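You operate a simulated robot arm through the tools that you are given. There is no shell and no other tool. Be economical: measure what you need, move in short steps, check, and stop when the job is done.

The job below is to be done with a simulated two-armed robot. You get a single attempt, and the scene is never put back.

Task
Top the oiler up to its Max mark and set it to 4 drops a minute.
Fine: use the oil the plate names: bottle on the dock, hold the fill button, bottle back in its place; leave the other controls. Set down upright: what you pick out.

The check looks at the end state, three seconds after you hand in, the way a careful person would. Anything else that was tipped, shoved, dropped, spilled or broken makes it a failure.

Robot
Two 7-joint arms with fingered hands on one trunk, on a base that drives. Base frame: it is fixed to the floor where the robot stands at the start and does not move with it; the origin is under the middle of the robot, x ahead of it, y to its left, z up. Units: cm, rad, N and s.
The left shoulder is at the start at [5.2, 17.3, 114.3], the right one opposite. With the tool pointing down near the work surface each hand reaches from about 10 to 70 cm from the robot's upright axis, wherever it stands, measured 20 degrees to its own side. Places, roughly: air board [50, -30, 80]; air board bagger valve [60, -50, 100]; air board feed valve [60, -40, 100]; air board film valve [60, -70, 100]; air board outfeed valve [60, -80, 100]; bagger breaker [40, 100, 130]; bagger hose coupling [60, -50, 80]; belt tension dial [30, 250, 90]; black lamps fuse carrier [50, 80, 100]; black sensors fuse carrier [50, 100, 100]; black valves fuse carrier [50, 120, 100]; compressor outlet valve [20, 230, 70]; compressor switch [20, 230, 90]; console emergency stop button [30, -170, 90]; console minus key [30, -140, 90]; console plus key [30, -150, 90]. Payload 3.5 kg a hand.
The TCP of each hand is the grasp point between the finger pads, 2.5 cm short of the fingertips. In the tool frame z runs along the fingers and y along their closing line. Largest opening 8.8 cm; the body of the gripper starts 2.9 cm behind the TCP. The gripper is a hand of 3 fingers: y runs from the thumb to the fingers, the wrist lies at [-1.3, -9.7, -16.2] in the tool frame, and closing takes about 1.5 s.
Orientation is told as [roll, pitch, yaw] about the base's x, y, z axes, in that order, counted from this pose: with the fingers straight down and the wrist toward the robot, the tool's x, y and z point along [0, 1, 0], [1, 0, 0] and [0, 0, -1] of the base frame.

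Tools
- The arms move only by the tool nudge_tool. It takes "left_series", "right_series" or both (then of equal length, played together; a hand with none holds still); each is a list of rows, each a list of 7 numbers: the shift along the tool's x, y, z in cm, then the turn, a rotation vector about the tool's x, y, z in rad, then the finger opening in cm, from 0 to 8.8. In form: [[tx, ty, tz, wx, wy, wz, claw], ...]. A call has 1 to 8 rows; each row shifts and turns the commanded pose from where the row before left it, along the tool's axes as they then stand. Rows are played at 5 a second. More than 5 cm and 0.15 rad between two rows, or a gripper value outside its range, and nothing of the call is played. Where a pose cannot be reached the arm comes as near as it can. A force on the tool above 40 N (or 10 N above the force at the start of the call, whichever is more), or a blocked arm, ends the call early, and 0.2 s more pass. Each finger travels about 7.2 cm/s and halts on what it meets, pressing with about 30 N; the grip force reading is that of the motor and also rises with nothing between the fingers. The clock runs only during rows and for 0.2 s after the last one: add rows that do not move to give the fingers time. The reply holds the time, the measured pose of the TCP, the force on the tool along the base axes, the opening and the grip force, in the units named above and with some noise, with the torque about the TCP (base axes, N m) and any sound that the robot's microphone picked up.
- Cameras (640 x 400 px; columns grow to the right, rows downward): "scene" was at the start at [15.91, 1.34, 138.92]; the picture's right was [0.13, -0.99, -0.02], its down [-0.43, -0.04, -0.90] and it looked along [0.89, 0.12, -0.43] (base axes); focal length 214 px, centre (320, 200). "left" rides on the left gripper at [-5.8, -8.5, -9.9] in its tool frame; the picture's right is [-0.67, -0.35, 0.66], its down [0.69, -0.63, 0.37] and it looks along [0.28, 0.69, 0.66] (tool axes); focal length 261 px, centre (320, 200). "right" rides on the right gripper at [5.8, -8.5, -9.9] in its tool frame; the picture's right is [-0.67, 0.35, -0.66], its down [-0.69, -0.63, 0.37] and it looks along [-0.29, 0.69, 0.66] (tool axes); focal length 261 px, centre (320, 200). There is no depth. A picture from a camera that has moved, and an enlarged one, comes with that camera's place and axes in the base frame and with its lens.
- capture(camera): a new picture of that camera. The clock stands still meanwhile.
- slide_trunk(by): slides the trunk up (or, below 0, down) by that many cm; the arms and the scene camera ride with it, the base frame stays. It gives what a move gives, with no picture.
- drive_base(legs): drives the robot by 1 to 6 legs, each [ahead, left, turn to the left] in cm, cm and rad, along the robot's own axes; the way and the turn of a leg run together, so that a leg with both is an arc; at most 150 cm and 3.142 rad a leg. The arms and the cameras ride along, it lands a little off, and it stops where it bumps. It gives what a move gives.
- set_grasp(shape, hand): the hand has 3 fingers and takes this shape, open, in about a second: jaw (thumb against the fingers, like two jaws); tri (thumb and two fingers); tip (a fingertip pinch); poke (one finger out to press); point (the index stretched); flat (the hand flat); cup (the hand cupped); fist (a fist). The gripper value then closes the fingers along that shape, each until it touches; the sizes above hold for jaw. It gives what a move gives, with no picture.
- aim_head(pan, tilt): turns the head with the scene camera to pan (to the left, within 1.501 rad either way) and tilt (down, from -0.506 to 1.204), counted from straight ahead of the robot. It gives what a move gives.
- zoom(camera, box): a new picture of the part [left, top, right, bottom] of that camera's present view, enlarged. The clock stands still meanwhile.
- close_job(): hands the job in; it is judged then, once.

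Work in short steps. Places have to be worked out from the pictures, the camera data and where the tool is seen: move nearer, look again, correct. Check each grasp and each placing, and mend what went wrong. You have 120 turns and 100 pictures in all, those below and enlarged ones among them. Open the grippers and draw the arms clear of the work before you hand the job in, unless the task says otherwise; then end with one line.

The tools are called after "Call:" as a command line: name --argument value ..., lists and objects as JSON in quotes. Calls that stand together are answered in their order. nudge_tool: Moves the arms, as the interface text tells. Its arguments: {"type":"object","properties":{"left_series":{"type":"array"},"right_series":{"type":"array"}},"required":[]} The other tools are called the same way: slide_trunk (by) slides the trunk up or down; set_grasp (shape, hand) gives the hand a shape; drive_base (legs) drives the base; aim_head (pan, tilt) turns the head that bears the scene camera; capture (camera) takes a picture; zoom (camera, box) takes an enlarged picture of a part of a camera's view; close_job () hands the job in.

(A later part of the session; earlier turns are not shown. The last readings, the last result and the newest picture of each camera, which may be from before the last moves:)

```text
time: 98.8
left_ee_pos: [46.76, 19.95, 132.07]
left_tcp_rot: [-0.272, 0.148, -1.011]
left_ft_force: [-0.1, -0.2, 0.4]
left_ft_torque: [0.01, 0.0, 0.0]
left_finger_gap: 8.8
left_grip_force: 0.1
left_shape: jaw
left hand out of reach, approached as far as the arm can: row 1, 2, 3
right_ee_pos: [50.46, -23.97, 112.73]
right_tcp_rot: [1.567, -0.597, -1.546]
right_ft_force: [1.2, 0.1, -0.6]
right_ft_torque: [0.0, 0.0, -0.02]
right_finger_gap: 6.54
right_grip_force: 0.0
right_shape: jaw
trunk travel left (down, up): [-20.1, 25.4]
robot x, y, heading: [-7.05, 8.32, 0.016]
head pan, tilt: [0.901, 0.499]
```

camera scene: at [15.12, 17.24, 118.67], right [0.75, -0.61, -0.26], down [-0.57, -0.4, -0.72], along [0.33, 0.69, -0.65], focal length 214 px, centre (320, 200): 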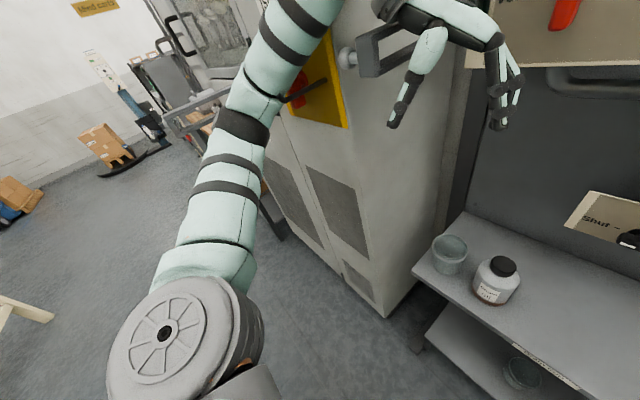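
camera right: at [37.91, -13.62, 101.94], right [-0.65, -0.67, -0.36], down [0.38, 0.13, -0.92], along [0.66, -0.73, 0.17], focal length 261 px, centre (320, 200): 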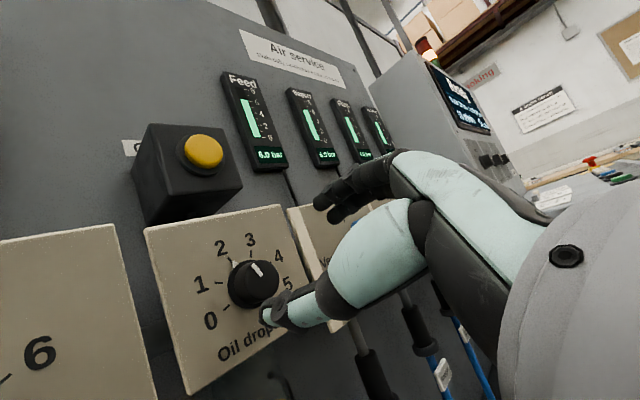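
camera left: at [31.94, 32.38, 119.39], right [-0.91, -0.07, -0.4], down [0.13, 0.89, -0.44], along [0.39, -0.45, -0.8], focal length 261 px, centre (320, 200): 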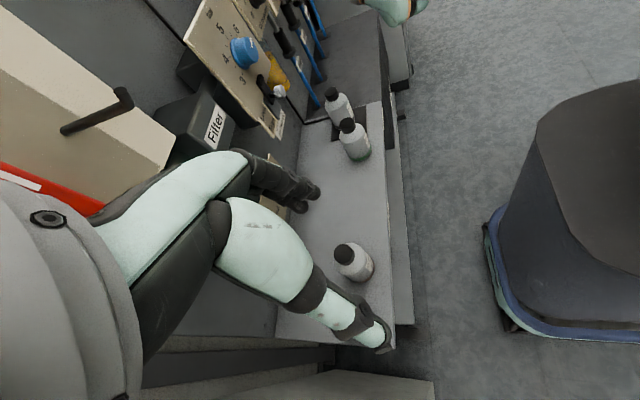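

Left hand is high but forward. I undo its yaw, which should let it retract.

Call:
nudge_tool --left_series '[[0, 0, 0, 0, 0, -0.145, 8.8], [0, 0, 0, 0, 0, -0.145, 8.8], [0, 0, 0, 0, 0, -0.145, 8.8], [0, -1, 0, 0, 0, -0.145, 8.8], [0, -2, 0, 0, 0, -0.145, 8.8], [0, -2, 0, 0, 0, -0.145, 8.8], [0, -2, 0, 0, 0, -0.14, 8.8], [0, -2, 0, 0, 0, 0, 8.8]]'

Call:
nudge_tool --left_series '[[0, -3, -2, 0, 0, 0, 8.8], [0, -3, -2, 0, 0, 0, 8.8], [0, -3, -2, 0, 0, 0, 8.8], [0, 0, 0, 0, 0, 0, 8.8]]'

```text
time: 100.6
left_ee_pos: [40.3, 22.22, 134.0]
left_tcp_rot: [-0.018, 0.304, 0.019]
left_ft_force: [0.3, 0.1, -0.6]
left_ft_torque: [-0.01, -0.03, -0.03]
left_finger_gap: 8.79
left_grip_force: 0.0
left_shape: jaw
left hand out of reach, approached as far as the arm can: row 8
right_ee_pos: [50.29, -24.07, 112.71]
right_tcp_rot: [1.568, -0.597, -1.549]
right_ft_force: [-0.3, -0.5, 0.0]
right_ft_torque: [0.01, 0.0, -0.02]
right_finger_gap: 6.55
right_grip_force: 0.1
right_shape: jaw
trunk travel left (down, up): [-20.1, 25.4]
robot x, y, heading: [-6.48, 8.24, 0.016]
head pan, tilt: [0.901, 0.499]
```

```text
time: 101.6
left_ee_pos: [40.35, 22.24, 134.09]
left_tcp_rot: [-0.021, 0.302, 0.018]
left_ft_force: [0.9, 0.6, -0.2]
left_ft_torque: [0.02, 0.0, -0.01]
left_finger_gap: 8.79
left_grip_force: 0.0
left_shape: jaw
left hand out of reach, approached as far as the arm can: row 1, 2, 3
right_ee_pos: [50.4, -24.0, 112.74]
right_tcp_rot: [1.569, -0.595, -1.549]
right_ft_force: [-0.5, 0.2, -0.5]
right_ft_torque: [-0.01, 0.0, 0.0]
right_finger_gap: 6.52
right_grip_force: 0.1
right_shape: jaw
trunk travel left (down, up): [-20.1, 25.4]
robot x, y, heading: [-6.89, 8.21, 0.014]
head pan, tilt: [0.901, 0.499]
```

Left hand is out of the way high up. Rather than lower the trunk again, I try lowering the right hand with the arm alone.

Call:
nudge_tool --right_series '[[-2, -1.35, -0.5, 0, 0, 0, 6.5], [-2, -1.35, -0.5, 0, 0, 0, 6.5], [-2, -1.35, -0.5, 0, 0, 0, 6.5], [-2, -1.35, -0.5, 0, 0, 0, 6.5], [-0.8, -0.5, 0, 0, 0, 0, 6.5], [0, 0, 0, 0, 0, 0, 6.5]]'

Call:
aim_head --pan -0.35 --tilt 0.5

Call:
zoom --camera "scene" --box '[220, 80, 420, 240]'

```text
time: 103.0
left_ee_pos: [40.3, 22.3, 134.05]
left_tcp_rot: [-0.022, 0.301, 0.016]
left_ft_force: [0.4, 0.3, -0.4]
left_ft_torque: [-0.03, -0.03, 0.01]
left_finger_gap: 8.77
left_grip_force: 0.1
left_shape: jaw
right_ee_pos: [46.5, -26.68, 105.84]
right_tcp_rot: [1.567, -0.594, -1.548]
right_ft_force: [-0.1, -1.0, -0.3]
right_ft_torque: [-0.02, 0.01, 0.01]
right_finger_gap: 6.55
right_grip_force: 0.1
right_shape: jaw
right hand out of reach, approached as far as the arm can: row 2, 3, 4, 5
trunk travel left (down, up): [-20.1, 25.4]
robot x, y, heading: [-6.72, 7.87, 0.018]
head pan, tilt: [0.901, 0.499]
```

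```text
time: 104.4
left_ee_pos: [40.3, 22.14, 133.98]
left_tcp_rot: [-0.019, 0.302, 0.016]
left_ft_force: [-0.5, -0.3, -0.6]
left_ft_torque: [0.04, -0.03, 0.02]
left_finger_gap: 8.77
left_grip_force: 0.2
left_shape: jaw
right_ee_pos: [46.51, -26.58, 105.87]
right_tcp_rot: [1.567, -0.594, -1.548]
right_ft_force: [0.4, -0.8, -0.4]
right_ft_torque: [0.0, 0.01, 0.0]
right_finger_gap: 6.53
right_grip_force: 0.0
right_shape: jaw
trunk travel left (down, up): [-20.1, 25.4]
robot x, y, heading: [-7.04, 7.72, 0.022]
head pan, tilt: [-0.351, 0.499]
```

```text
2.50 times, centred on (320, 160) of scene
camera zoom: at [9.84, 5.49, 134.31], right [-0.32, -0.95, 0.06], down [-0.6, 0.15, -0.79], along [0.74, -0.29, -0.61], focal length 536 px, centre (320, 300)
```

zoom: 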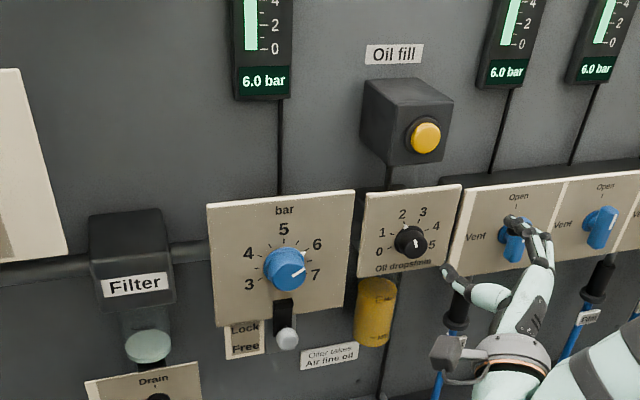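

Only ~4 cm short in height. I lower the trunk 4 cm and shift the base 3 cm left with a small heading correction.

Call:
slide_trunk --by -4

Call:
drive_base --legs '[[0, 3.2, -0.02]]'

```text
time: 105.2
left_ee_pos: [42.93, 22.51, 127.26]
left_tcp_rot: [-0.019, 0.352, 0.018]
left_ft_force: [-1.2, 0.0, 1.0]
left_ft_torque: [0.03, -0.01, -0.01]
left_finger_gap: 8.76
left_grip_force: 0.0
left_shape: jaw
right_ee_pos: [46.33, -26.61, 101.91]
right_tcp_rot: [1.572, -0.596, -1.55]
right_ft_force: [-0.3, -0.4, -0.9]
right_ft_torque: [0.0, 0.04, 0.0]
right_finger_gap: 6.55
right_grip_force: 0.0
right_shape: jaw
trunk travel left (down, up): [-16.1, 29.4]
robot x, y, heading: [-6.85, 8.2, 0.02]
head pan, tilt: [-0.351, 0.499]
```

```text
time: 106.1
left_ee_pos: [43.39, 24.2, 127.23]
left_tcp_rot: [-0.018, 0.354, -0.004]
left_ft_force: [-0.5, 0.2, -0.6]
left_ft_torque: [0.0, 0.02, -0.02]
left_finger_gap: 8.79
left_grip_force: 0.1
left_shape: jaw
right_ee_pos: [45.78, -24.95, 101.66]
right_tcp_rot: [1.569, -0.593, -1.571]
right_ft_force: [0.3, 0.7, 0.2]
right_ft_torque: [0.03, 0.02, -0.01]
right_finger_gap: 6.54
right_grip_force: 0.1
right_shape: jaw
trunk travel left (down, up): [-16.1, 29.4]
robot x, y, heading: [-6.4, 11.41, -0.001]
head pan, tilt: [-0.351, 0.499]
```

Now line up with the arm: to y −23.8, z 101.9, and advance to x≈51.

Call:
nudge_tool --right_series '[[0.45, -0.4, 1.5, 0, 0, 0, 6.5], [0.45, -0.4, 1.5, 0, 0, 0, 6.5], [0, 0, 1.5, 0, 0, 0, 6.5], [0, 0, 0.8, 0, 0, 0, 6.5], [0, 0, 0, 0, 0, 0, 6.5]]'

Call:
capture --camera "right"

Call:
zoom --camera "scene" --box '[300, 100, 420, 200]'

```text
time: 107.3
left_ee_pos: [43.43, 24.57, 127.16]
left_tcp_rot: [-0.02, 0.355, -0.004]
left_ft_force: [0.7, -0.7, 0.0]
left_ft_torque: [0.02, 0.01, 0.0]
left_finger_gap: 8.79
left_grip_force: 0.1
left_shape: jaw
right_ee_pos: [50.82, -23.64, 102.33]
right_tcp_rot: [1.565, -0.596, -1.57]
right_ft_force: [0.1, -0.5, 0.1]
right_ft_torque: [0.0, -0.01, 0.0]
right_finger_gap: 6.53
right_grip_force: 0.0
right_shape: jaw
right hand out of reach, approached as far as the arm can: row 4
trunk travel left (down, up): [-16.1, 29.4]
robot x, y, heading: [-6.5, 11.19, -0.002]
head pan, tilt: [-0.351, 0.499]
```

```text
18 pictures are left
camera right: at [40.76, -13.52, 102.47], right [-0.66, -0.66, -0.36], down [0.36, 0.14, -0.92], along [0.66, -0.73, 0.15], focal length 261 px, centre (320, 200)
```

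right: 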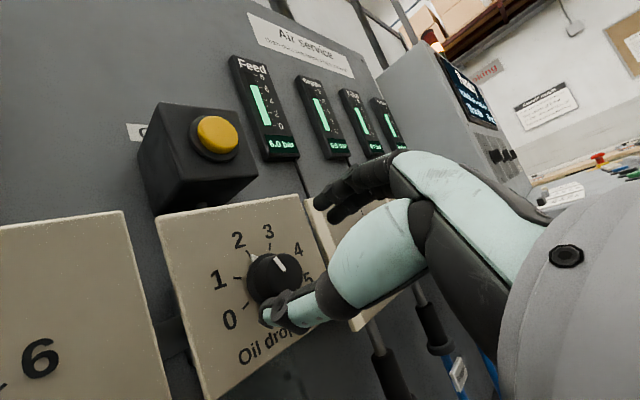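

```text
4.00 times, centred on (360, 150) of scene
camera zoom: at [12.64, 8.29, 129.12], right [-0.34, -0.94, 0.08], down [-0.64, 0.17, -0.75], along [0.69, -0.3, -0.65], focal length 858 px, centre (160, 400)
```

zoom: 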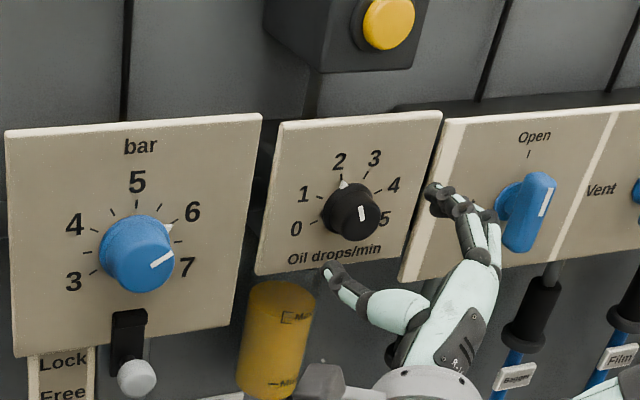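

Refined knob centre ≈ [56.8, -24.1, 101.5]. I pull the hand back 3 cm, drive the base 5.5 cm forward and 1 cm left for slack, then correct.

Call:
nudge_tool --right_series '[[-0.5, 0, -1.5, 0, 0, 0, 6.5], [-0.5, -0.1, -1.5, 0, 0, 0, 6.5], [0, 0, 0, 0, 0, 0, 6.5]]'

Call:
drive_base --legs '[[5.5, 1.0, 0]]'

```text
time: 108.1
left_ee_pos: [43.33, 24.44, 127.31]
left_tcp_rot: [-0.021, 0.355, -0.003]
left_ft_force: [0.2, -0.2, 0.0]
left_ft_torque: [0.02, 0.02, 0.02]
left_finger_gap: 8.77
left_grip_force: 0.1
left_shape: jaw
right_ee_pos: [47.8, -24.09, 101.52]
right_tcp_rot: [1.568, -0.595, -1.57]
right_ft_force: [-0.6, 0.1, -0.1]
right_ft_torque: [0.02, 0.02, 0.01]
right_finger_gap: 6.52
right_grip_force: 0.1
right_shape: jaw
trunk travel left (down, up): [-16.1, 29.4]
robot x, y, heading: [-6.88, 11.2, 0.0]
head pan, tilt: [-0.351, 0.499]
```

```text
time: 109.0
left_ee_pos: [48.88, 25.63, 127.15]
left_tcp_rot: [-0.02, 0.355, -0.007]
left_ft_force: [0.1, 0.8, -0.4]
left_ft_torque: [0.0, 0.04, 0.01]
left_finger_gap: 8.77
left_grip_force: 0.1
left_shape: jaw
right_ee_pos: [53.37, -23.09, 101.46]
right_tcp_rot: [1.571, -0.597, -1.57]
right_ft_force: [0.3, 0.4, -0.5]
right_ft_torque: [0.02, 0.01, -0.01]
right_finger_gap: 6.53
right_grip_force: 0.2
right_shape: jaw
trunk travel left (down, up): [-16.1, 29.4]
robot x, y, heading: [-1.24, 11.94, -0.006]
head pan, tilt: [-0.351, 0.499]
```

Shift back to y −24.1 and look.

Call:
nudge_tool --right_series '[[-0.56, 0.83, 0, 0, 0, 0, 6.5], [0, 0, 0, 0, 0, 0, 6.5]]'

Call:
zoom --camera "right" --box '[180, 140, 420, 360]'

Call:
zoom --camera "scene" --box '[280, 100, 400, 200]'

```text
time: 109.6
left_ee_pos: [48.88, 25.55, 127.07]
left_tcp_rot: [-0.023, 0.354, -0.002]
left_ft_force: [-0.1, -0.3, 0.6]
left_ft_torque: [-0.01, 0.02, -0.04]
left_finger_gap: 8.76
left_grip_force: 0.1
left_shape: jaw
right_ee_pos: [53.34, -24.05, 101.49]
right_tcp_rot: [1.567, -0.593, -1.572]
right_ft_force: [-0.6, -0.2, -0.7]
right_ft_torque: [0.0, 0.0, 0.01]
right_finger_gap: 6.51
right_grip_force: 0.1
right_shape: jaw
trunk travel left (down, up): [-16.1, 29.4]
robot x, y, heading: [-1.09, 12.54, -0.0]
head pan, tilt: [-0.351, 0.499]
```

```text
1.82 times, centred on (300, 250) of right
camera zoom: at [43.25, -13.96, 101.57], right [-0.66, -0.66, -0.36], down [0.36, 0.14, -0.92], along [0.66, -0.74, 0.15], focal length 474 px, centre (356, 109)
```

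zoom: 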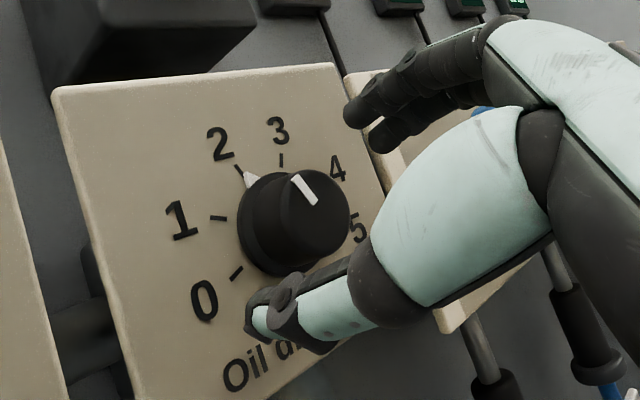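

```text
4.00 times, centred on (340, 150) of scene
camera zoom: at [18.17, 9.29, 129.1], right [-0.34, -0.94, 0.08], down [-0.64, 0.17, -0.75], along [0.69, -0.3, -0.65], focal length 858 px, centre (240, 400)
```

zoom: 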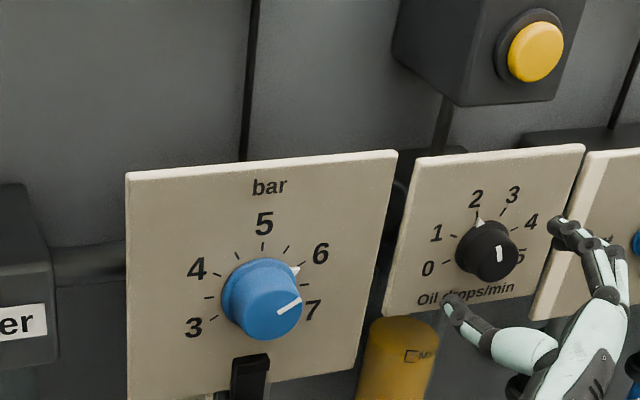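

The knob sits squarely between thumb and fingers. I advance 2 cm with a 0.3 cm correction, watching the force.

Call:
nudge_tool --right_series '[[-0.2, 0.1, 0.7, 0, 0, 0, 6.5], [-0.1, 0.05, 0.7, 0, 0, 0, 6.5], [0, 0, 0.6, 0, 0, 0, 6.5], [0, 0, 0, 0, 0, 0, 6.5]]'

Call:
zoom --camera "right" --box '[180, 140, 420, 360]'

```text
time: 110.6
left_ee_pos: [48.81, 25.48, 127.13]
left_tcp_rot: [-0.02, 0.353, -0.003]
left_ft_force: [0.7, 0.6, -0.8]
left_ft_torque: [0.01, 0.01, -0.01]
left_finger_gap: 8.76
left_grip_force: 0.1
left_shape: jaw
right_ee_pos: [55.25, -24.32, 101.23]
right_tcp_rot: [1.569, -0.595, -1.571]
right_ft_force: [-0.1, 0.2, 0.3]
right_ft_torque: [0.01, -0.02, 0.0]
right_finger_gap: 6.53
right_grip_force: 0.1
right_shape: jaw
trunk travel left (down, up): [-16.1, 29.4]
robot x, y, heading: [-1.31, 12.32, 0.001]
head pan, tilt: [-0.351, 0.499]
```

```text
1.82 times, centred on (300, 250) of right
camera zoom: at [45.21, -14.23, 101.46], right [-0.66, -0.66, -0.36], down [0.36, 0.14, -0.92], along [0.66, -0.74, 0.15], focal length 474 px, centre (356, 109)
```

zoom: 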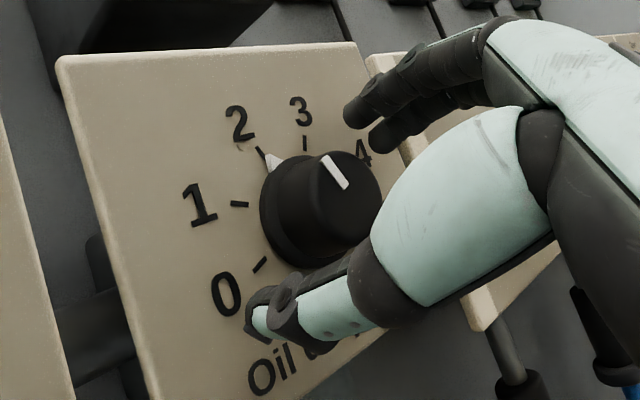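

Good depth and centring. Close on the knob.

Call:
nudge_tool --right_series '[[0, 0, 0, 0, 0, 0, 5], [0, 0, 0, 0, 0, 0, 4], [0, 0, 0, 0, 0, 0, 3], [0, 0, 0, 0, 0, 0, 2], [0, 0, 0, 0, 0, 0, 1.5], [0, 0, 0, 0, 0, 0, 1.5], [0, 0, 0, 0, 0, 0, 1.5]]'

Call:
zoom --camera "right" --box '[180, 140, 420, 360]'

```text
time: 112.2
left_ee_pos: [48.83, 25.54, 127.21]
left_tcp_rot: [-0.021, 0.354, -0.005]
left_ft_force: [0.4, -0.1, 0.0]
left_ft_torque: [-0.03, -0.03, 0.0]
left_finger_gap: 8.79
left_grip_force: 0.1
left_shape: jaw
right_ee_pos: [55.22, -24.25, 101.19]
right_tcp_rot: [1.569, -0.595, -1.57]
right_ft_force: [0.9, 1.7, 0.1]
right_ft_torque: [-0.02, 0.01, 0.02]
right_finger_gap: 2.32
right_grip_force: 30.7
right_shape: jaw
trunk travel left (down, up): [-16.1, 29.4]
robot x, y, heading: [-1.09, 12.28, 0.0]
head pan, tilt: [-0.351, 0.499]
```

```text
1.82 times, centred on (300, 250) of right
camera zoom: at [45.22, -14.2, 101.45], right [-0.66, -0.66, -0.36], down [0.36, 0.14, -0.92], along [0.66, -0.74, 0.15], focal length 474 px, centre (356, 109)
```

zoom: 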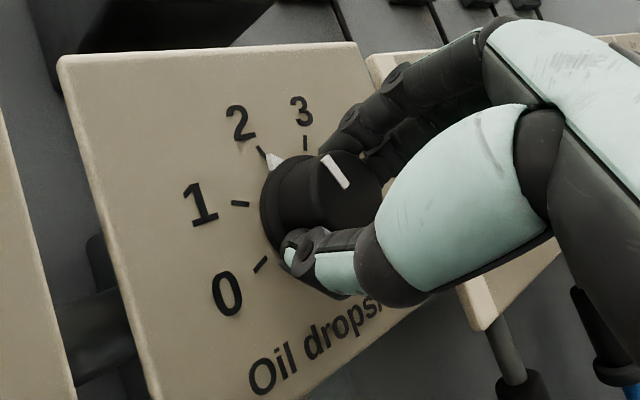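

Gripped (gap 2.3, negligible force). Turn clockwise 0.65 rad first and check.

Call:
nudge_tool --right_series '[[0, 0, 0, 0, 0, 0.13, 1.5], [0, 0, 0, 0, 0, 0.13, 1.5], [0, 0, 0, 0, 0, 0.13, 1.5], [0, 0, 0, 0, 0, 0.13, 1.5], [0, 0, 0, 0, 0, 0.13, 1.5], [0, 0, 0, 0, 0, 0, 1.5]]'

Call:
zoom --camera "scene" --box '[315, 120, 395, 190]'

```text
time: 113.6
left_ee_pos: [48.79, 25.43, 127.17]
left_tcp_rot: [-0.02, 0.355, -0.003]
left_ft_force: [-0.2, 0.1, 0.5]
left_ft_torque: [-0.05, 0.01, 0.02]
left_finger_gap: 8.76
left_grip_force: 0.1
left_shape: jaw
right_ee_pos: [55.32, -24.34, 101.2]
right_tcp_rot: [1.568, 0.058, -1.571]
right_ft_force: [0.0, 0.7, -0.2]
right_ft_torque: [0.01, 0.04, 0.0]
right_finger_gap: 2.24
right_grip_force: 30.1
right_shape: jaw
trunk travel left (down, up): [-16.1, 29.4]
robot x, y, heading: [-1.37, 12.77, -0.007]
head pan, tilt: [-0.351, 0.499]
```

```text
5.71 times, centred on (355, 155) of scene
camera zoom: at [18.11, 9.28, 129.12], right [-0.34, -0.94, 0.08], down [-0.64, 0.17, -0.75], along [0.69, -0.3, -0.65], focal length 1226 px, centre (120, 457)
```

zoom: 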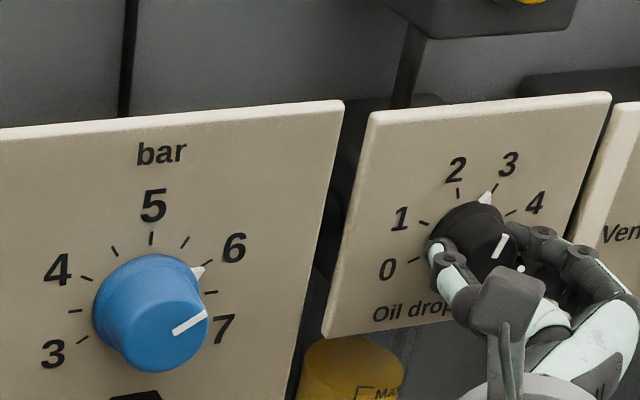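

Pointer has moved with the grip to ~2.85. Turn the remaining 0.89 rad.

Call:
nudge_tool --right_series '[[0, 0, 0, 0, 0, 0.127, 1.5], [0, 0, 0, 0, 0, 0.127, 1.5], [0, 0, 0, 0, 0, 0.127, 1.5], [0, 0, 0, 0, 0, 0.127, 1.5], [0, 0, 0, 0, 0, 0.127, 1.5], [0, 0, 0, 0, 0, 0.127, 1.5], [0, 0, 0, 0, 0, 0.127, 1.5], [0, 0, 0, 0, 0, 0, 1.5]]'

Call:
zoom --camera "scene" --box '[345, 120, 395, 165]'

```text
time: 115.4
left_ee_pos: [48.85, 25.44, 127.11]
left_tcp_rot: [-0.021, 0.354, -0.003]
left_ft_force: [-0.3, 0.5, 0.4]
left_ft_torque: [0.04, 0.0, 0.06]
left_finger_gap: 8.78
left_grip_force: 0.2
left_shape: jaw
right_ee_pos: [55.34, -24.42, 101.17]
right_tcp_rot: [1.567, 0.945, -1.575]
right_ft_force: [-1.6, -0.5, -4.3]
right_ft_torque: [-0.01, 0.11, -0.06]
right_finger_gap: 2.28
right_grip_force: 30.1
right_shape: jaw
trunk travel left (down, up): [-16.1, 29.4]
robot x, y, heading: [-1.26, 12.14, -0.002]
head pan, tilt: [-0.351, 0.499]
```

```text
8.89 times, centred on (370, 142) of scene
camera zoom: at [18.15, 9.23, 129.11], right [-0.34, -0.94, 0.08], down [-0.64, 0.17, -0.75], along [0.69, -0.3, -0.65], focal length 1906 px, centre (-124, 711)
```

zoom: 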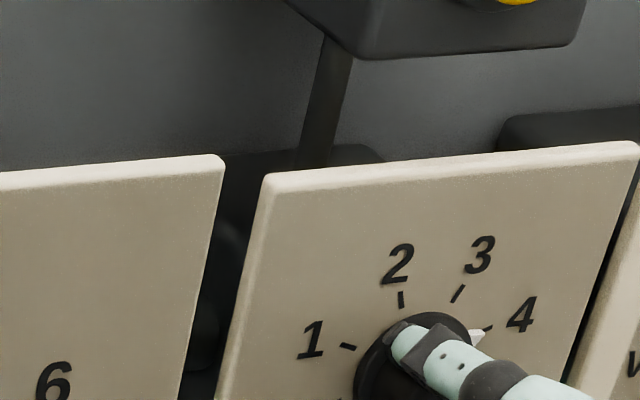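

Pointer is on the 4 tick. Open and withdraw straight back, then verify.

Call:
nudge_tool --right_series '[[0, 0, 0, 0, 0, 0, 3.5], [0, 0, 0, 0, 0, 0, 6], [0, 0, 0, 0, 0, 0, 6.5], [0, 0, -1.5, 0, 0, 0, 6.5], [0, 0, -2, 0, 0, 0, 6.5], [0, 0, -2, 0, 0, 0, 6.5]]'

Call:
drive_base --legs '[[-12, 0, 0]]'

Call:
zoom --camera "scene" --box '[340, 80, 420, 150]'

```text
time: 116.8
left_ee_pos: [48.77, 25.41, 127.16]
left_tcp_rot: [-0.02, 0.353, -0.005]
left_ft_force: [0.1, 0.4, 0.0]
left_ft_torque: [-0.04, 0.01, 0.02]
left_finger_gap: 8.76
left_grip_force: 0.1
left_shape: jaw
right_ee_pos: [49.71, -24.42, 101.38]
right_tcp_rot: [1.57, 0.946, -1.573]
right_ft_force: [-0.4, 0.0, -1.1]
right_ft_torque: [0.01, -0.01, -0.03]
right_finger_gap: 6.48
right_grip_force: 0.0
right_shape: jaw
trunk travel left (down, up): [-16.1, 29.4]
robot x, y, heading: [-1.12, 12.45, 0.003]
head pan, tilt: [-0.351, 0.499]
```

```text
time: 118.1
left_ee_pos: [36.74, 25.37, 127.17]
left_tcp_rot: [-0.021, 0.355, -0.006]
left_ft_force: [0.4, 0.2, -0.8]
left_ft_torque: [-0.02, 0.01, 0.0]
left_finger_gap: 8.77
left_grip_force: 0.0
left_shape: jaw
right_ee_pos: [37.63, -24.3, 101.2]
right_tcp_rot: [1.569, 0.944, -1.576]
right_ft_force: [0.1, 0.1, 0.0]
right_ft_torque: [0.03, 0.01, -0.01]
right_finger_gap: 6.44
right_grip_force: 0.0
right_shape: jaw
trunk travel left (down, up): [-16.1, 29.4]
robot x, y, heading: [-13.38, 12.61, -0.002]
head pan, tilt: [-0.351, 0.499]
```

```text
5.71 times, centred on (380, 115) of scene
camera zoom: at [6.01, 9.28, 129.09], right [-0.34, -0.94, 0.08], down [-0.64, 0.17, -0.75], along [0.69, -0.3, -0.65], focal length 1226 px, centre (-23, 686)
```

zoom: 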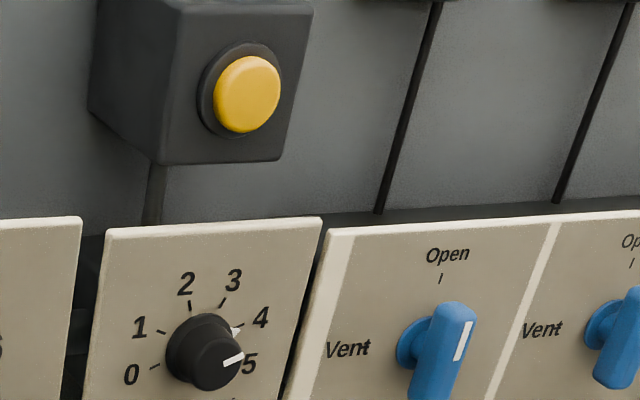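

Pointer is on 4, button is out. Now return the bottle: raise the trunk to its start height and undo the hand's orientation, step by step in free space.

Call:
slide_trunk --by 6.4

Call:
nudge_tool --right_series '[[0, 0, 0, 0, 0, -0.135, 8.8], [0, 0, 0, 0, 0, -0.135, 8.8], [0, 0, 0, 0, 0, -0.135, 8.8], [0, 0, 0, 0, 0, -0.135, 8.8], [0, 0, 0, 0, 0, -0.135, 8.8], [0, 0, 0, 0, 0, -0.135, 8.8], [0, 0, 0, 0, 0, -0.134, 8.8]]'

Call:
nudge_tool --right_series '[[2, 0, 0, 0, 0, 0, 8.8], [2, 0, 0, 0, 0, 0, 8.8], [3, 0, 0, 0, 0, 0, 8.8], [3, 0, 0, 0, 0, 0, 8.8], [3, 0, 0, 0, 0, 0, 8.8], [0, 0, 0, 0, 0, 0, 8.8]]'

```text
time: 119.1
left_ee_pos: [36.75, 25.59, 133.55]
left_tcp_rot: [-0.02, 0.355, -0.005]
left_ft_force: [0.3, -0.3, 0.0]
left_ft_torque: [0.0, 0.02, -0.01]
left_finger_gap: 8.77
left_grip_force: 0.1
left_shape: jaw
right_ee_pos: [37.7, -24.43, 107.63]
right_tcp_rot: [1.564, 0.945, -1.576]
right_ft_force: [-0.5, -0.6, -0.4]
right_ft_torque: [0.01, 0.01, -0.01]
right_finger_gap: 6.47
right_grip_force: 0.1
right_shape: jaw
trunk travel left (down, up): [-22.5, 23.0]
robot x, y, heading: [-13.24, 12.32, -0.005]
head pan, tilt: [-0.351, 0.499]
```

```text
time: 120.7
left_ee_pos: [36.64, 25.28, 133.52]
left_tcp_rot: [-0.021, 0.355, -0.004]
left_ft_force: [-0.1, -0.2, 0.2]
left_ft_torque: [0.0, 0.06, -0.04]
left_finger_gap: 8.77
left_grip_force: 0.1
left_shape: jaw
right_ee_pos: [37.75, -24.47, 107.65]
right_tcp_rot: [1.571, -0.002, -1.574]
right_ft_force: [0.1, -0.4, 0.8]
right_ft_torque: [0.0, 0.04, 0.03]
right_finger_gap: 8.74
right_grip_force: 0.2
right_shape: jaw
trunk travel left (down, up): [-22.5, 23.0]
robot x, y, heading: [-13.49, 12.32, -0.004]
head pan, tilt: [-0.351, 0.499]
```

```text
time: 122.1
left_ee_pos: [36.59, 25.47, 133.45]
left_tcp_rot: [-0.022, 0.355, -0.005]
left_ft_force: [-0.2, 0.6, -0.2]
left_ft_torque: [-0.01, 0.0, 0.02]
left_finger_gap: 8.8
left_grip_force: 0.0
left_shape: jaw
right_ee_pos: [37.64, -24.43, 120.81]
right_tcp_rot: [1.569, 0.0, -1.573]
right_ft_force: [-0.1, 1.0, -0.4]
right_ft_torque: [0.02, 0.02, -0.01]
right_finger_gap: 8.75
right_grip_force: 0.0
right_shape: jaw
trunk travel left (down, up): [-22.5, 23.0]
robot x, y, heading: [-13.59, 12.17, -0.002]
head pan, tilt: [-0.351, 0.499]
```

Now yaw back.

Call:
nudge_tool --right_series '[[0, -1, 1.4, 0.145, 0, 0, 8.8], [0, -1, 1.4, 0.145, 0, 0, 8.8], [0, -1.5, 1, 0.145, 0, 0, 8.8], [0, -1.5, 1, 0.145, 0, 0, 8.8], [0, -1.5, 1, 0.145, 0, 0, 8.8], [0, -1.5, 0.5, 0.145, 0, 0, 8.8], [0, -1.5, 0.5, 0.145, 0, 0, 8.8], [0, -1.5, 0, 0.145, 0, 0, 8.8]]'

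Call:
nudge_tool --right_series '[[0, -1, 0, 0.138, 0, 0, 8.8], [0, -1, 0, 0.138, 0, 0, 8.8], [0, -1, 0, 0.138, 0, 0, 8.8], [0, 0, 0, 0, 0, 0, 8.8]]'

```text
time: 123.9
left_ee_pos: [36.58, 25.34, 133.62]
left_tcp_rot: [-0.018, 0.354, -0.006]
left_ft_force: [-0.4, 0.0, 0.6]
left_ft_torque: [0.03, -0.01, -0.02]
left_finger_gap: 8.78
left_grip_force: 0.0
left_shape: jaw
right_ee_pos: [38.39, -13.41, 120.62]
right_tcp_rot: [1.573, 0.003, -0.412]
right_ft_force: [0.9, 0.2, -0.2]
right_ft_torque: [-0.01, -0.01, 0.01]
right_finger_gap: 8.77
right_grip_force: 0.1
right_shape: jaw
trunk travel left (down, up): [-22.5, 23.0]
robot x, y, heading: [-13.34, 11.96, -0.001]
head pan, tilt: [-0.351, 0.499]
```

```text
time: 124.9
left_ee_pos: [36.58, 25.41, 133.6]
left_tcp_rot: [-0.021, 0.354, -0.006]
left_ft_force: [-0.3, -0.4, -0.1]
left_ft_torque: [-0.02, 0.02, 0.01]
left_finger_gap: 8.78
left_grip_force: 0.0
left_shape: jaw
right_ee_pos: [35.44, -12.58, 120.7]
right_tcp_rot: [1.57, 0.004, 0.002]
right_ft_force: [0.7, 0.1, -0.2]
right_ft_torque: [-0.04, 0.02, 0.01]
right_finger_gap: 8.74
right_grip_force: 0.0
right_shape: jaw
trunk travel left (down, up): [-22.5, 23.0]
robot x, y, heading: [-13.7, 12.29, -0.004]
head pan, tilt: [-0.351, 0.499]
```

Now roll the fingers back down (about the wrist, reversed).

Call:
nudge_tool --right_series '[[-2.3, 0, 0.2, 0, -0.145, 0, 8.8], [-2.3, 0, 0.2, 0, -0.145, 0, 8.8], [-2.3, 0, 0.2, 0, -0.145, 0, 8.8], [-2.3, 0, 0.2, 0, -0.145, 0, 8.8], [-2.3, 0, 0.2, 0, -0.145, 0, 8.8], [-2.3, 0, 0.2, 0, -0.145, 0, 8.8], [0, 0, 0, 0, 0, 0, 8.8]]'

Call:
nudge_tool --right_series '[[-2.3, 0, 0.2, 0, -0.14, 0, 8.8], [-2.3, 0, 0.2, 0, -0.14, 0, 8.8], [-2.3, 0, 0.2, 0, -0.14, 0, 8.8], [-2.3, 0, 0.2, 0, -0.14, 0, 8.8], [-2.3, 0, 0.2, 0, -0.14, 0, 8.8], [0, 0, 0, 0, 0, 0, 8.8]]'

```text
time: 126.5
left_ee_pos: [36.67, 25.44, 133.44]
left_tcp_rot: [-0.021, 0.354, -0.006]
left_ft_force: [0.2, 0.5, 0.2]
left_ft_torque: [-0.02, -0.02, 0.03]
left_finger_gap: 8.79
left_grip_force: 0.0
left_shape: jaw
right_ee_pos: [35.57, -16.08, 107.75]
right_tcp_rot: [0.7, 0.002, 0.003]
right_ft_force: [-0.3, -0.3, -0.4]
right_ft_torque: [-0.01, -0.03, 0.01]
right_finger_gap: 8.79
right_grip_force: 0.0
right_shape: jaw
trunk travel left (down, up): [-22.5, 23.0]
robot x, y, heading: [-13.58, 12.09, -0.0]
head pan, tilt: [-0.351, 0.499]
```

```text
time: 127.9
left_ee_pos: [36.71, 25.4, 133.58]
left_tcp_rot: [-0.022, 0.355, -0.005]
left_ft_force: [-0.2, -0.1, -0.1]
left_ft_torque: [0.0, -0.04, 0.01]
left_finger_gap: 8.77
left_grip_force: 0.0
left_shape: jaw
right_ee_pos: [37.11, -24.91, 104.77]
right_tcp_rot: [0.192, -0.071, 0.07]
right_ft_force: [0.5, 0.5, -0.2]
right_ft_torque: [-0.01, 0.01, -0.02]
right_finger_gap: 8.78
right_grip_force: 0.0
right_shape: jaw
right hand out of reach, approached as far as the arm can: row 3, 4, 5
trunk travel left (down, up): [-22.5, 23.0]
robot x, y, heading: [-13.52, 12.53, -0.003]
head pan, tilt: [-0.351, 0.499]
```

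Almost vertical. I drive the base 19 cm right (free space), then move the arm to its earlier relative place and trim the tilt.

Call:
drive_base --legs '[[0, -19, 0]]'

Call:
nudge_tool --right_series '[[3, 0, 0, 0.03, -0.09, 0.03, 8.8], [3, 0, 0, 0.04, -0.1, 0.04, 8.8], [3, 0, 0, 0, 0, 0, 8.8], [3, 0, 0, 0, 0, 0, 8.8], [3, 0, 0, 0, 0, 0, 8.8], [3, 0, 0, 0, 0, 0, 8.8], [0, 0, 0, 0, 0, 0, 8.8]]'

```text
time: 129.5
left_ee_pos: [36.55, 6.69, 133.56]
left_tcp_rot: [-0.022, 0.355, -0.005]
left_ft_force: [-0.1, -0.2, -1.1]
left_ft_torque: [0.03, -0.02, -0.01]
left_finger_gap: 8.76
left_grip_force: 0.1
left_shape: jaw
right_ee_pos: [37.02, -43.75, 104.96]
right_tcp_rot: [0.192, -0.069, 0.071]
right_ft_force: [-0.1, 0.6, 0.4]
right_ft_torque: [0.0, 0.0, -0.04]
right_finger_gap: 8.79
right_grip_force: 0.0
right_shape: jaw
trunk travel left (down, up): [-22.5, 23.0]
robot x, y, heading: [-13.64, -6.78, -0.004]
head pan, tilt: [-0.351, 0.499]
```

```text
time: 131.1
left_ee_pos: [36.58, 6.62, 133.55]
left_tcp_rot: [-0.021, 0.354, -0.005]
left_ft_force: [0.1, 0.3, 1.3]
left_ft_torque: [-0.01, 0.02, 0.01]
left_finger_gap: 8.79
left_grip_force: 0.2
left_shape: jaw
right_ee_pos: [35.85, -28.45, 105.74]
right_tcp_rot: [0.069, -0.04, 0.041]
right_ft_force: [0.0, 0.5, 1.3]
right_ft_torque: [0.02, -0.01, 0.03]
right_finger_gap: 8.8
right_grip_force: 0.0
right_shape: jaw
right hand out of reach, approached as far as the arm can: row 1, 2, 3
trunk travel left (down, up): [-22.5, 23.0]
robot x, y, heading: [-13.39, -6.71, -0.004]
head pan, tilt: [-0.351, 0.499]
```

Trim the rest, then lower the trunk 16 cm (left hand is now clear of the cabinet).

Call:
nudge_tool --right_series '[[1.5, 0, 0, 0.04, -0.069, 0.041, 8.8], [1.3, 1, 0, 0, 0, 0, 8.8], [0, 1, 0, 0, 0, 0, 8.8], [0, 0, 0, 0, 0, 0, 8.8]]'

Call:
slide_trunk --by -16

```text
time: 132.1
left_ee_pos: [36.59, 6.56, 133.71]
left_tcp_rot: [-0.021, 0.355, -0.006]
left_ft_force: [-0.3, 0.1, 0.5]
left_ft_torque: [-0.02, -0.01, -0.01]
left_finger_gap: 8.78
left_grip_force: 0.0
left_shape: jaw
right_ee_pos: [37.66, -25.7, 105.73]
right_tcp_rot: [0.0, 0.002, 0.003]
right_ft_force: [-0.3, 0.5, -0.3]
right_ft_torque: [0.0, 0.02, -0.04]
right_finger_gap: 8.78
right_grip_force: 0.0
right_shape: jaw
trunk travel left (down, up): [-22.5, 23.0]
robot x, y, heading: [-13.75, -6.45, -0.001]
head pan, tilt: [-0.351, 0.499]
```

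```text
time: 133.9
left_ee_pos: [43.79, 6.65, 108.15]
left_tcp_rot: [-0.023, 0.518, -0.005]
left_ft_force: [-0.1, -0.2, -0.2]
left_ft_torque: [0.0, -0.04, -0.02]
left_finger_gap: 8.77
left_grip_force: 0.1
left_shape: jaw
right_ee_pos: [37.68, -25.55, 89.92]
right_tcp_rot: [-0.001, 0.002, 0.004]
right_ft_force: [-0.8, -0.6, -0.1]
right_ft_torque: [0.03, -0.02, -0.02]
right_finger_gap: 8.8
right_grip_force: 0.1
right_shape: jaw
trunk travel left (down, up): [-6.5, 39.0]
robot x, y, heading: [-13.35, -6.43, -0.005]
head pan, tilt: [-0.351, 0.499]
```

Before driving forward I try to lift/retract the left hand a little; the base then goes forward only 4 cm, and the arm reaches the rest.

Call:
nudge_tool --left_series '[[0, -1, -3, 0, 0, 0, 8.8], [0, -1, -3, 0, 0, 0, 8.8], [0, -2, -3, 0, 0, 0, 8.8], [0, -2, -3, 0, 0, 0, 8.8], [0, -2, -2, 0, 0, 0, 8.8]]'

Call:
drive_base --legs '[[4, 0, 0]]'

```text
time: 135.1
left_ee_pos: [43.89, 6.55, 108.21]
left_tcp_rot: [-0.02, 0.519, -0.005]
left_ft_force: [0.0, 0.2, 0.3]
left_ft_torque: [-0.02, 0.0, -0.03]
left_finger_gap: 8.78
left_grip_force: 0.1
left_shape: jaw
left hand out of reach, approached as far as the arm can: row 1, 2, 3, 4, 5
right_ee_pos: [37.77, -25.65, 89.8]
right_tcp_rot: [0.0, 0.004, 0.003]
right_ft_force: [-0.2, 0.0, 0.3]
right_ft_torque: [0.0, -0.02, 0.01]
right_finger_gap: 8.78
right_grip_force: 0.0
right_shape: jaw
trunk travel left (down, up): [-6.5, 39.0]
robot x, y, heading: [-13.41, -6.7, -0.006]
head pan, tilt: [-0.351, 0.499]
```

```text
time: 136.0
left_ee_pos: [47.85, 6.61, 108.09]
left_tcp_rot: [-0.02, 0.517, -0.006]
left_ft_force: [-0.2, 0.0, -0.5]
left_ft_torque: [-0.04, 0.0, 0.02]
left_finger_gap: 8.81
left_grip_force: 0.0
left_shape: jaw
right_ee_pos: [41.75, -25.6, 89.81]
right_tcp_rot: [-0.001, 0.0, 0.003]
right_ft_force: [0.1, 0.0, 0.0]
right_ft_torque: [0.0, -0.01, -0.02]
right_finger_gap: 8.77
right_grip_force: 0.0
right_shape: jaw
trunk travel left (down, up): [-6.5, 39.0]
robot x, y, heading: [-9.33, -6.82, -0.002]
head pan, tilt: [-0.351, 0.499]
```

Bring the right hand over the bottle at z≈83 and look.

Call:
nudge_tool --right_series '[[0, 3, 1, 0, 0, 0, 8.8], [0, 3, 1.5, 0, 0, 0, 8.8], [0, 3, 2, 0, 0, 0, 8.8], [0, 1.85, 2.3, 0, 0, 0, 8.8], [0, 0, 0, 0, 0, 0, 8.8]]'

Call:
capture --camera "right"

Call:
capture --camera "scene"

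```text
time: 137.2
left_ee_pos: [47.82, 6.58, 108.19]
left_tcp_rot: [-0.023, 0.515, -0.005]
left_ft_force: [0.6, -0.9, -0.3]
left_ft_torque: [-0.01, 0.0, 0.02]
left_finger_gap: 8.78
left_grip_force: 0.0
left_shape: jaw
right_ee_pos: [52.52, -25.59, 83.12]
right_tcp_rot: [0.0, 0.0, 0.006]
right_ft_force: [0.4, 0.1, 0.1]
right_ft_torque: [0.0, 0.0, -0.02]
right_finger_gap: 8.79
right_grip_force: 0.2
right_shape: jaw
trunk travel left (down, up): [-6.5, 39.0]
robot x, y, heading: [-9.53, -6.51, -0.007]
head pan, tilt: [-0.351, 0.499]
```

```text
9 pictures are left
camera right: at [43.98, -20.0, 93.1], right [0.35, -0.67, 0.66], down [-0.63, -0.69, -0.37], along [0.7, -0.28, -0.66], focal length 261 px, centre (320, 200)
```

right: 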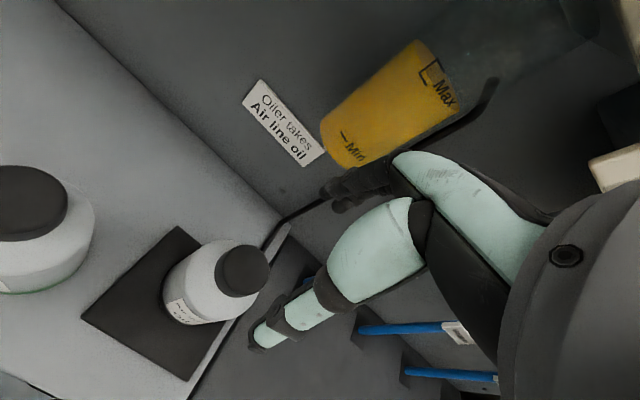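

```text
8 pictures are left
camera scene: at [17.99, -9.64, 114.9], right [-0.32, -0.94, 0.13], down [-0.75, 0.17, -0.64], along [0.57, -0.3, -0.76], focal length 214 px, centre (320, 200)
```

scene: 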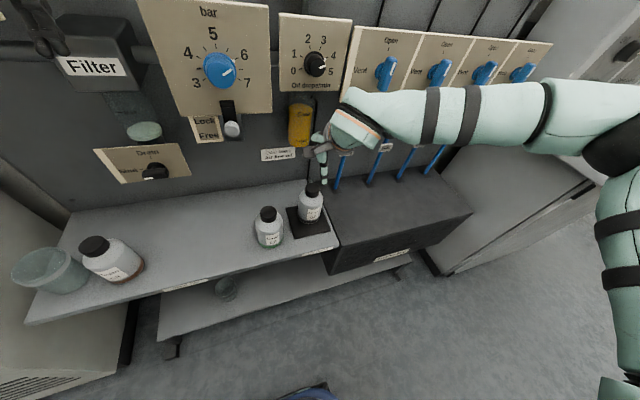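

Cap at ~[53, -25.7]; also the oil level reads at Max. Descend to z≈74.95 and grip the cap.

Call:
nudge_tool --right_series '[[0, 0.2, 3, 0, 0, 0, 8.8], [0, 0, 3, 0, 0, 0, 8.8], [0, 0, 1.5, 0, 0, 0, 8.8], [0, 0, 0.65, 0, 0, 0, 8.8], [0, 0, 0, 0, 0, 0, 8.8]]'

Call:
nudge_tool --right_series '[[0, 0, 0, 0, 0, 0, 6], [0, 0, 0, 0, 0, 0, 4.5], [0, 0, 0, 0, 0, 0, 3], [0, 0, 0, 0, 0, 0, 2], [0, 0, 0, 0, 0, 0, 2], [0, 0, 0, 0, 0, 0, 2], [0, 0, 0, 0, 0, 0, 2]]'

```text
time: 138.4
left_ee_pos: [47.76, 6.67, 108.16]
left_tcp_rot: [-0.024, 0.517, -0.007]
left_ft_force: [-0.6, -0.1, -0.5]
left_ft_torque: [0.02, -0.01, 0.03]
left_finger_gap: 8.75
left_grip_force: 0.1
left_shape: jaw
right_ee_pos: [52.19, -26.19, 77.1]
right_tcp_rot: [0.0, -0.001, 0.002]
right_ft_force: [0.5, 0.7, 0.5]
right_ft_torque: [-0.02, 0.01, 0.02]
right_finger_gap: 8.78
right_grip_force: 0.1
right_shape: jaw
right hand out of reach, approached as far as the arm can: row 2
trunk travel left (down, up): [-6.5, 39.0]
robot x, y, heading: [-9.08, -6.94, -0.001]
head pan, tilt: [-0.351, 0.499]
```

```text
time: 140.0
left_ee_pos: [47.78, 6.51, 108.12]
left_tcp_rot: [-0.021, 0.517, -0.005]
left_ft_force: [0.8, -0.6, -0.9]
left_ft_torque: [0.02, -0.04, 0.0]
left_finger_gap: 8.77
left_grip_force: 0.0
left_shape: jaw
right_ee_pos: [52.07, -26.19, 77.1]
right_tcp_rot: [0.0, 0.001, 0.004]
right_ft_force: [-0.6, 0.1, 0.1]
right_ft_torque: [-0.02, 0.01, -0.01]
right_finger_gap: 0.46
right_grip_force: 30.3
right_shape: jaw
trunk travel left (down, up): [-6.5, 39.0]
robot x, y, heading: [-9.44, -6.54, -0.001]
head pan, tilt: [-0.351, 0.499]
```

The arm fell short and closed above the cap (no contact). I open, rise, and give reach by moving the base 3 cm forward with a slight left turn (which keeps the left hand back).

Call:
nudge_tool --right_series '[[0, 0, -1, 0, 0, 0, 5], [0, -1, -2, 0, 0, 0, 8.8], [0, -2, -2, 0, 0, 0, 8.8], [0, -2, -1, 0, 0, 0, 8.8], [0, 0, 0, 0, 0, 0, 8.8]]'

Call:
drive_base --legs '[[3, -3.7, 0.06]]'

```text
time: 141.2
left_ee_pos: [47.87, 6.53, 108.11]
left_tcp_rot: [-0.023, 0.518, -0.006]
left_ft_force: [0.1, 0.1, 1.0]
left_ft_torque: [0.0, 0.02, -0.03]
left_finger_gap: 8.79
left_grip_force: 0.0
left_shape: jaw
right_ee_pos: [47.2, -26.11, 83.0]
right_tcp_rot: [0.001, 0.002, 0.004]
right_ft_force: [-0.6, -0.3, 0.6]
right_ft_torque: [-0.01, 0.0, 0.0]
right_finger_gap: 8.78
right_grip_force: 0.0
right_shape: jaw
trunk travel left (down, up): [-6.5, 39.0]
robot x, y, heading: [-9.59, -6.91, -0.004]
head pan, tilt: [-0.351, 0.499]
```

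```text
time: 142.1
left_ee_pos: [50.02, 6.28, 108.08]
left_tcp_rot: [-0.022, 0.516, 0.056]
left_ft_force: [-0.2, -0.1, 0.5]
left_ft_torque: [0.02, -0.01, -0.03]
left_finger_gap: 8.79
left_grip_force: 0.1
left_shape: jaw
right_ee_pos: [51.24, -26.31, 83.15]
right_tcp_rot: [0.002, -0.001, 0.064]
right_ft_force: [0.1, 0.7, 0.5]
right_ft_torque: [0.0, -0.02, 0.0]
right_finger_gap: 8.76
right_grip_force: 0.0
right_shape: jaw
trunk travel left (down, up): [-6.5, 39.0]
robot x, y, heading: [-6.23, -10.49, 0.056]
head pan, tilt: [-0.351, 0.499]
```

Descend over the cap again, checking that it reaches before closing.

Call:
nudge_tool --right_series '[[0.5, 1.7, 1, 0, 0, 0, 8.8], [0, 0, 2.5, 0, 0, 0, 8.8], [0, 0, 2.5, 0, 0, 0, 8.8], [0, 0, 1.5, 0, 0, 0, 8.8], [0, 0, 0.65, 0, 0, 0, 8.8], [0, 0, 0, 0, 0, 0, 8.8]]'

```text
time: 143.5
left_ee_pos: [50.07, 6.5, 108.07]
left_tcp_rot: [-0.022, 0.517, 0.056]
left_ft_force: [-0.1, -0.6, 0.4]
left_ft_torque: [0.01, 0.01, 0.01]
left_finger_gap: 8.75
left_grip_force: 0.0
left_shape: jaw
right_ee_pos: [52.93, -25.79, 75.01]
right_tcp_rot: [0.0, 0.002, 0.066]
right_ft_force: [0.5, -0.3, 0.4]
right_ft_torque: [-0.03, 0.01, 0.03]
right_finger_gap: 8.75
right_grip_force: 0.0
right_shape: jaw
trunk travel left (down, up): [-6.5, 39.0]
robot x, y, heading: [-6.68, -10.68, 0.055]
head pan, tilt: [-0.351, 0.499]
```

Reached [52.9, -25.8, 75.0]. Close on the cap.

Call:
nudge_tool --right_series '[[0, 0, 0, 0, 0, 0, 6], [0, 0, 0, 0, 0, 0, 4.5], [0, 0, 0, 0, 0, 0, 3], [0, 0, 0, 0, 0, 0, 2], [0, 0, 0, 0, 0, 0, 2], [0, 0, 0, 0, 0, 0, 2], [0, 0, 0, 0, 0, 0, 2]]'

Call:
capture --camera "right"

```text
time: 145.1
left_ee_pos: [50.13, 6.29, 108.08]
left_tcp_rot: [-0.023, 0.518, 0.056]
left_ft_force: [0.3, 1.0, -0.3]
left_ft_torque: [0.0, 0.01, 0.04]
left_finger_gap: 8.75
left_grip_force: 0.0
left_shape: jaw
right_ee_pos: [52.81, -25.63, 74.91]
right_tcp_rot: [0.0, 0.002, 0.064]
right_ft_force: [-1.0, 0.4, -0.6]
right_ft_torque: [-0.03, 0.01, 0.01]
right_finger_gap: 2.03
right_grip_force: 0.1
right_shape: jaw
trunk travel left (down, up): [-6.5, 39.0]
robot x, y, heading: [-6.68, -10.57, 0.059]
head pan, tilt: [-0.351, 0.499]
```

```text
7 pictures are left
camera right: at [43.96, -20.57, 84.98], right [0.39, -0.65, 0.65], down [-0.58, -0.72, -0.37], along [0.71, -0.24, -0.66], focal length 261 px, centre (320, 200)
```

right: 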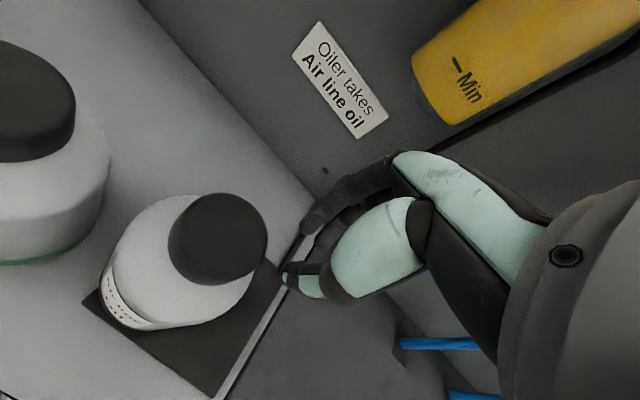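

The grip missed: the cap slid out sideways (it was offset in y), and the bottle now stands upright at about [50, -21.7]. I rise straight up with the hand closed, open above, and look again.

Call:
nudge_tool --right_series '[[-0.4, 0, -0.3, 0, 0, 0, 2], [0, 0, -2.5, 0, 0, 0, 2], [0, 0, -2.5, 0, 0, 0, 2], [0, 0, -2.5, 0, 0, 0, 2], [0, 0, 0, 0, 0, 0, 6], [0, 0, 0, 0, 0, 0, 8.8], [0, 0, 0, 0, 0, 0, 8.8]]'

Call:
capture --camera "right"

Call:
zoom --camera "scene" --box '[220, 130, 420, 255]'

```text
time: 146.7
left_ee_pos: [49.93, 6.37, 108.09]
left_tcp_rot: [-0.024, 0.516, 0.056]
left_ft_force: [0.3, 0.0, -0.7]
left_ft_torque: [-0.01, 0.01, -0.01]
left_finger_gap: 8.79
left_grip_force: 0.1
left_shape: jaw
right_ee_pos: [53.14, -26.04, 82.71]
right_tcp_rot: [0.001, 0.002, 0.065]
right_ft_force: [-0.6, -0.1, 0.4]
right_ft_torque: [0.04, 0.01, 0.02]
right_finger_gap: 8.73
right_grip_force: 0.0
right_shape: jaw
trunk travel left (down, up): [-6.5, 39.0]
robot x, y, heading: [-6.77, -10.23, 0.057]
head pan, tilt: [-0.351, 0.499]
```

```text
6 pictures are left
camera right: at [44.08, -20.94, 92.77], right [0.39, -0.65, 0.65], down [-0.58, -0.72, -0.37], along [0.71, -0.24, -0.66], focal length 261 px, centre (320, 200)
```

right: 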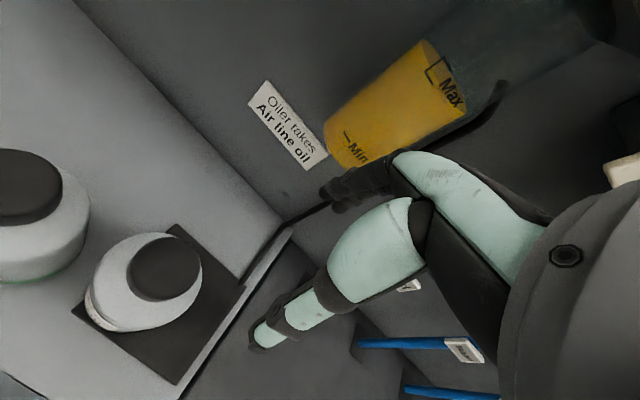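

```text
3.20 times, centred on (320, 192) of scene
camera zoom: at [21.27, -11.62, 114.88], right [-0.26, -0.96, 0.13], down [-0.76, 0.12, -0.64], along [0.59, -0.27, -0.76], focal length 686 px, centre (320, 224)
```

zoom: 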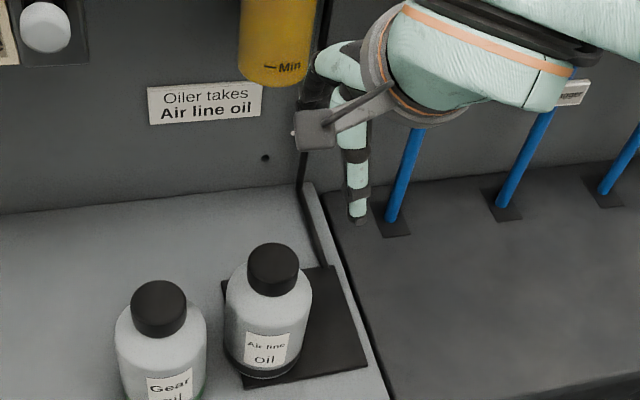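

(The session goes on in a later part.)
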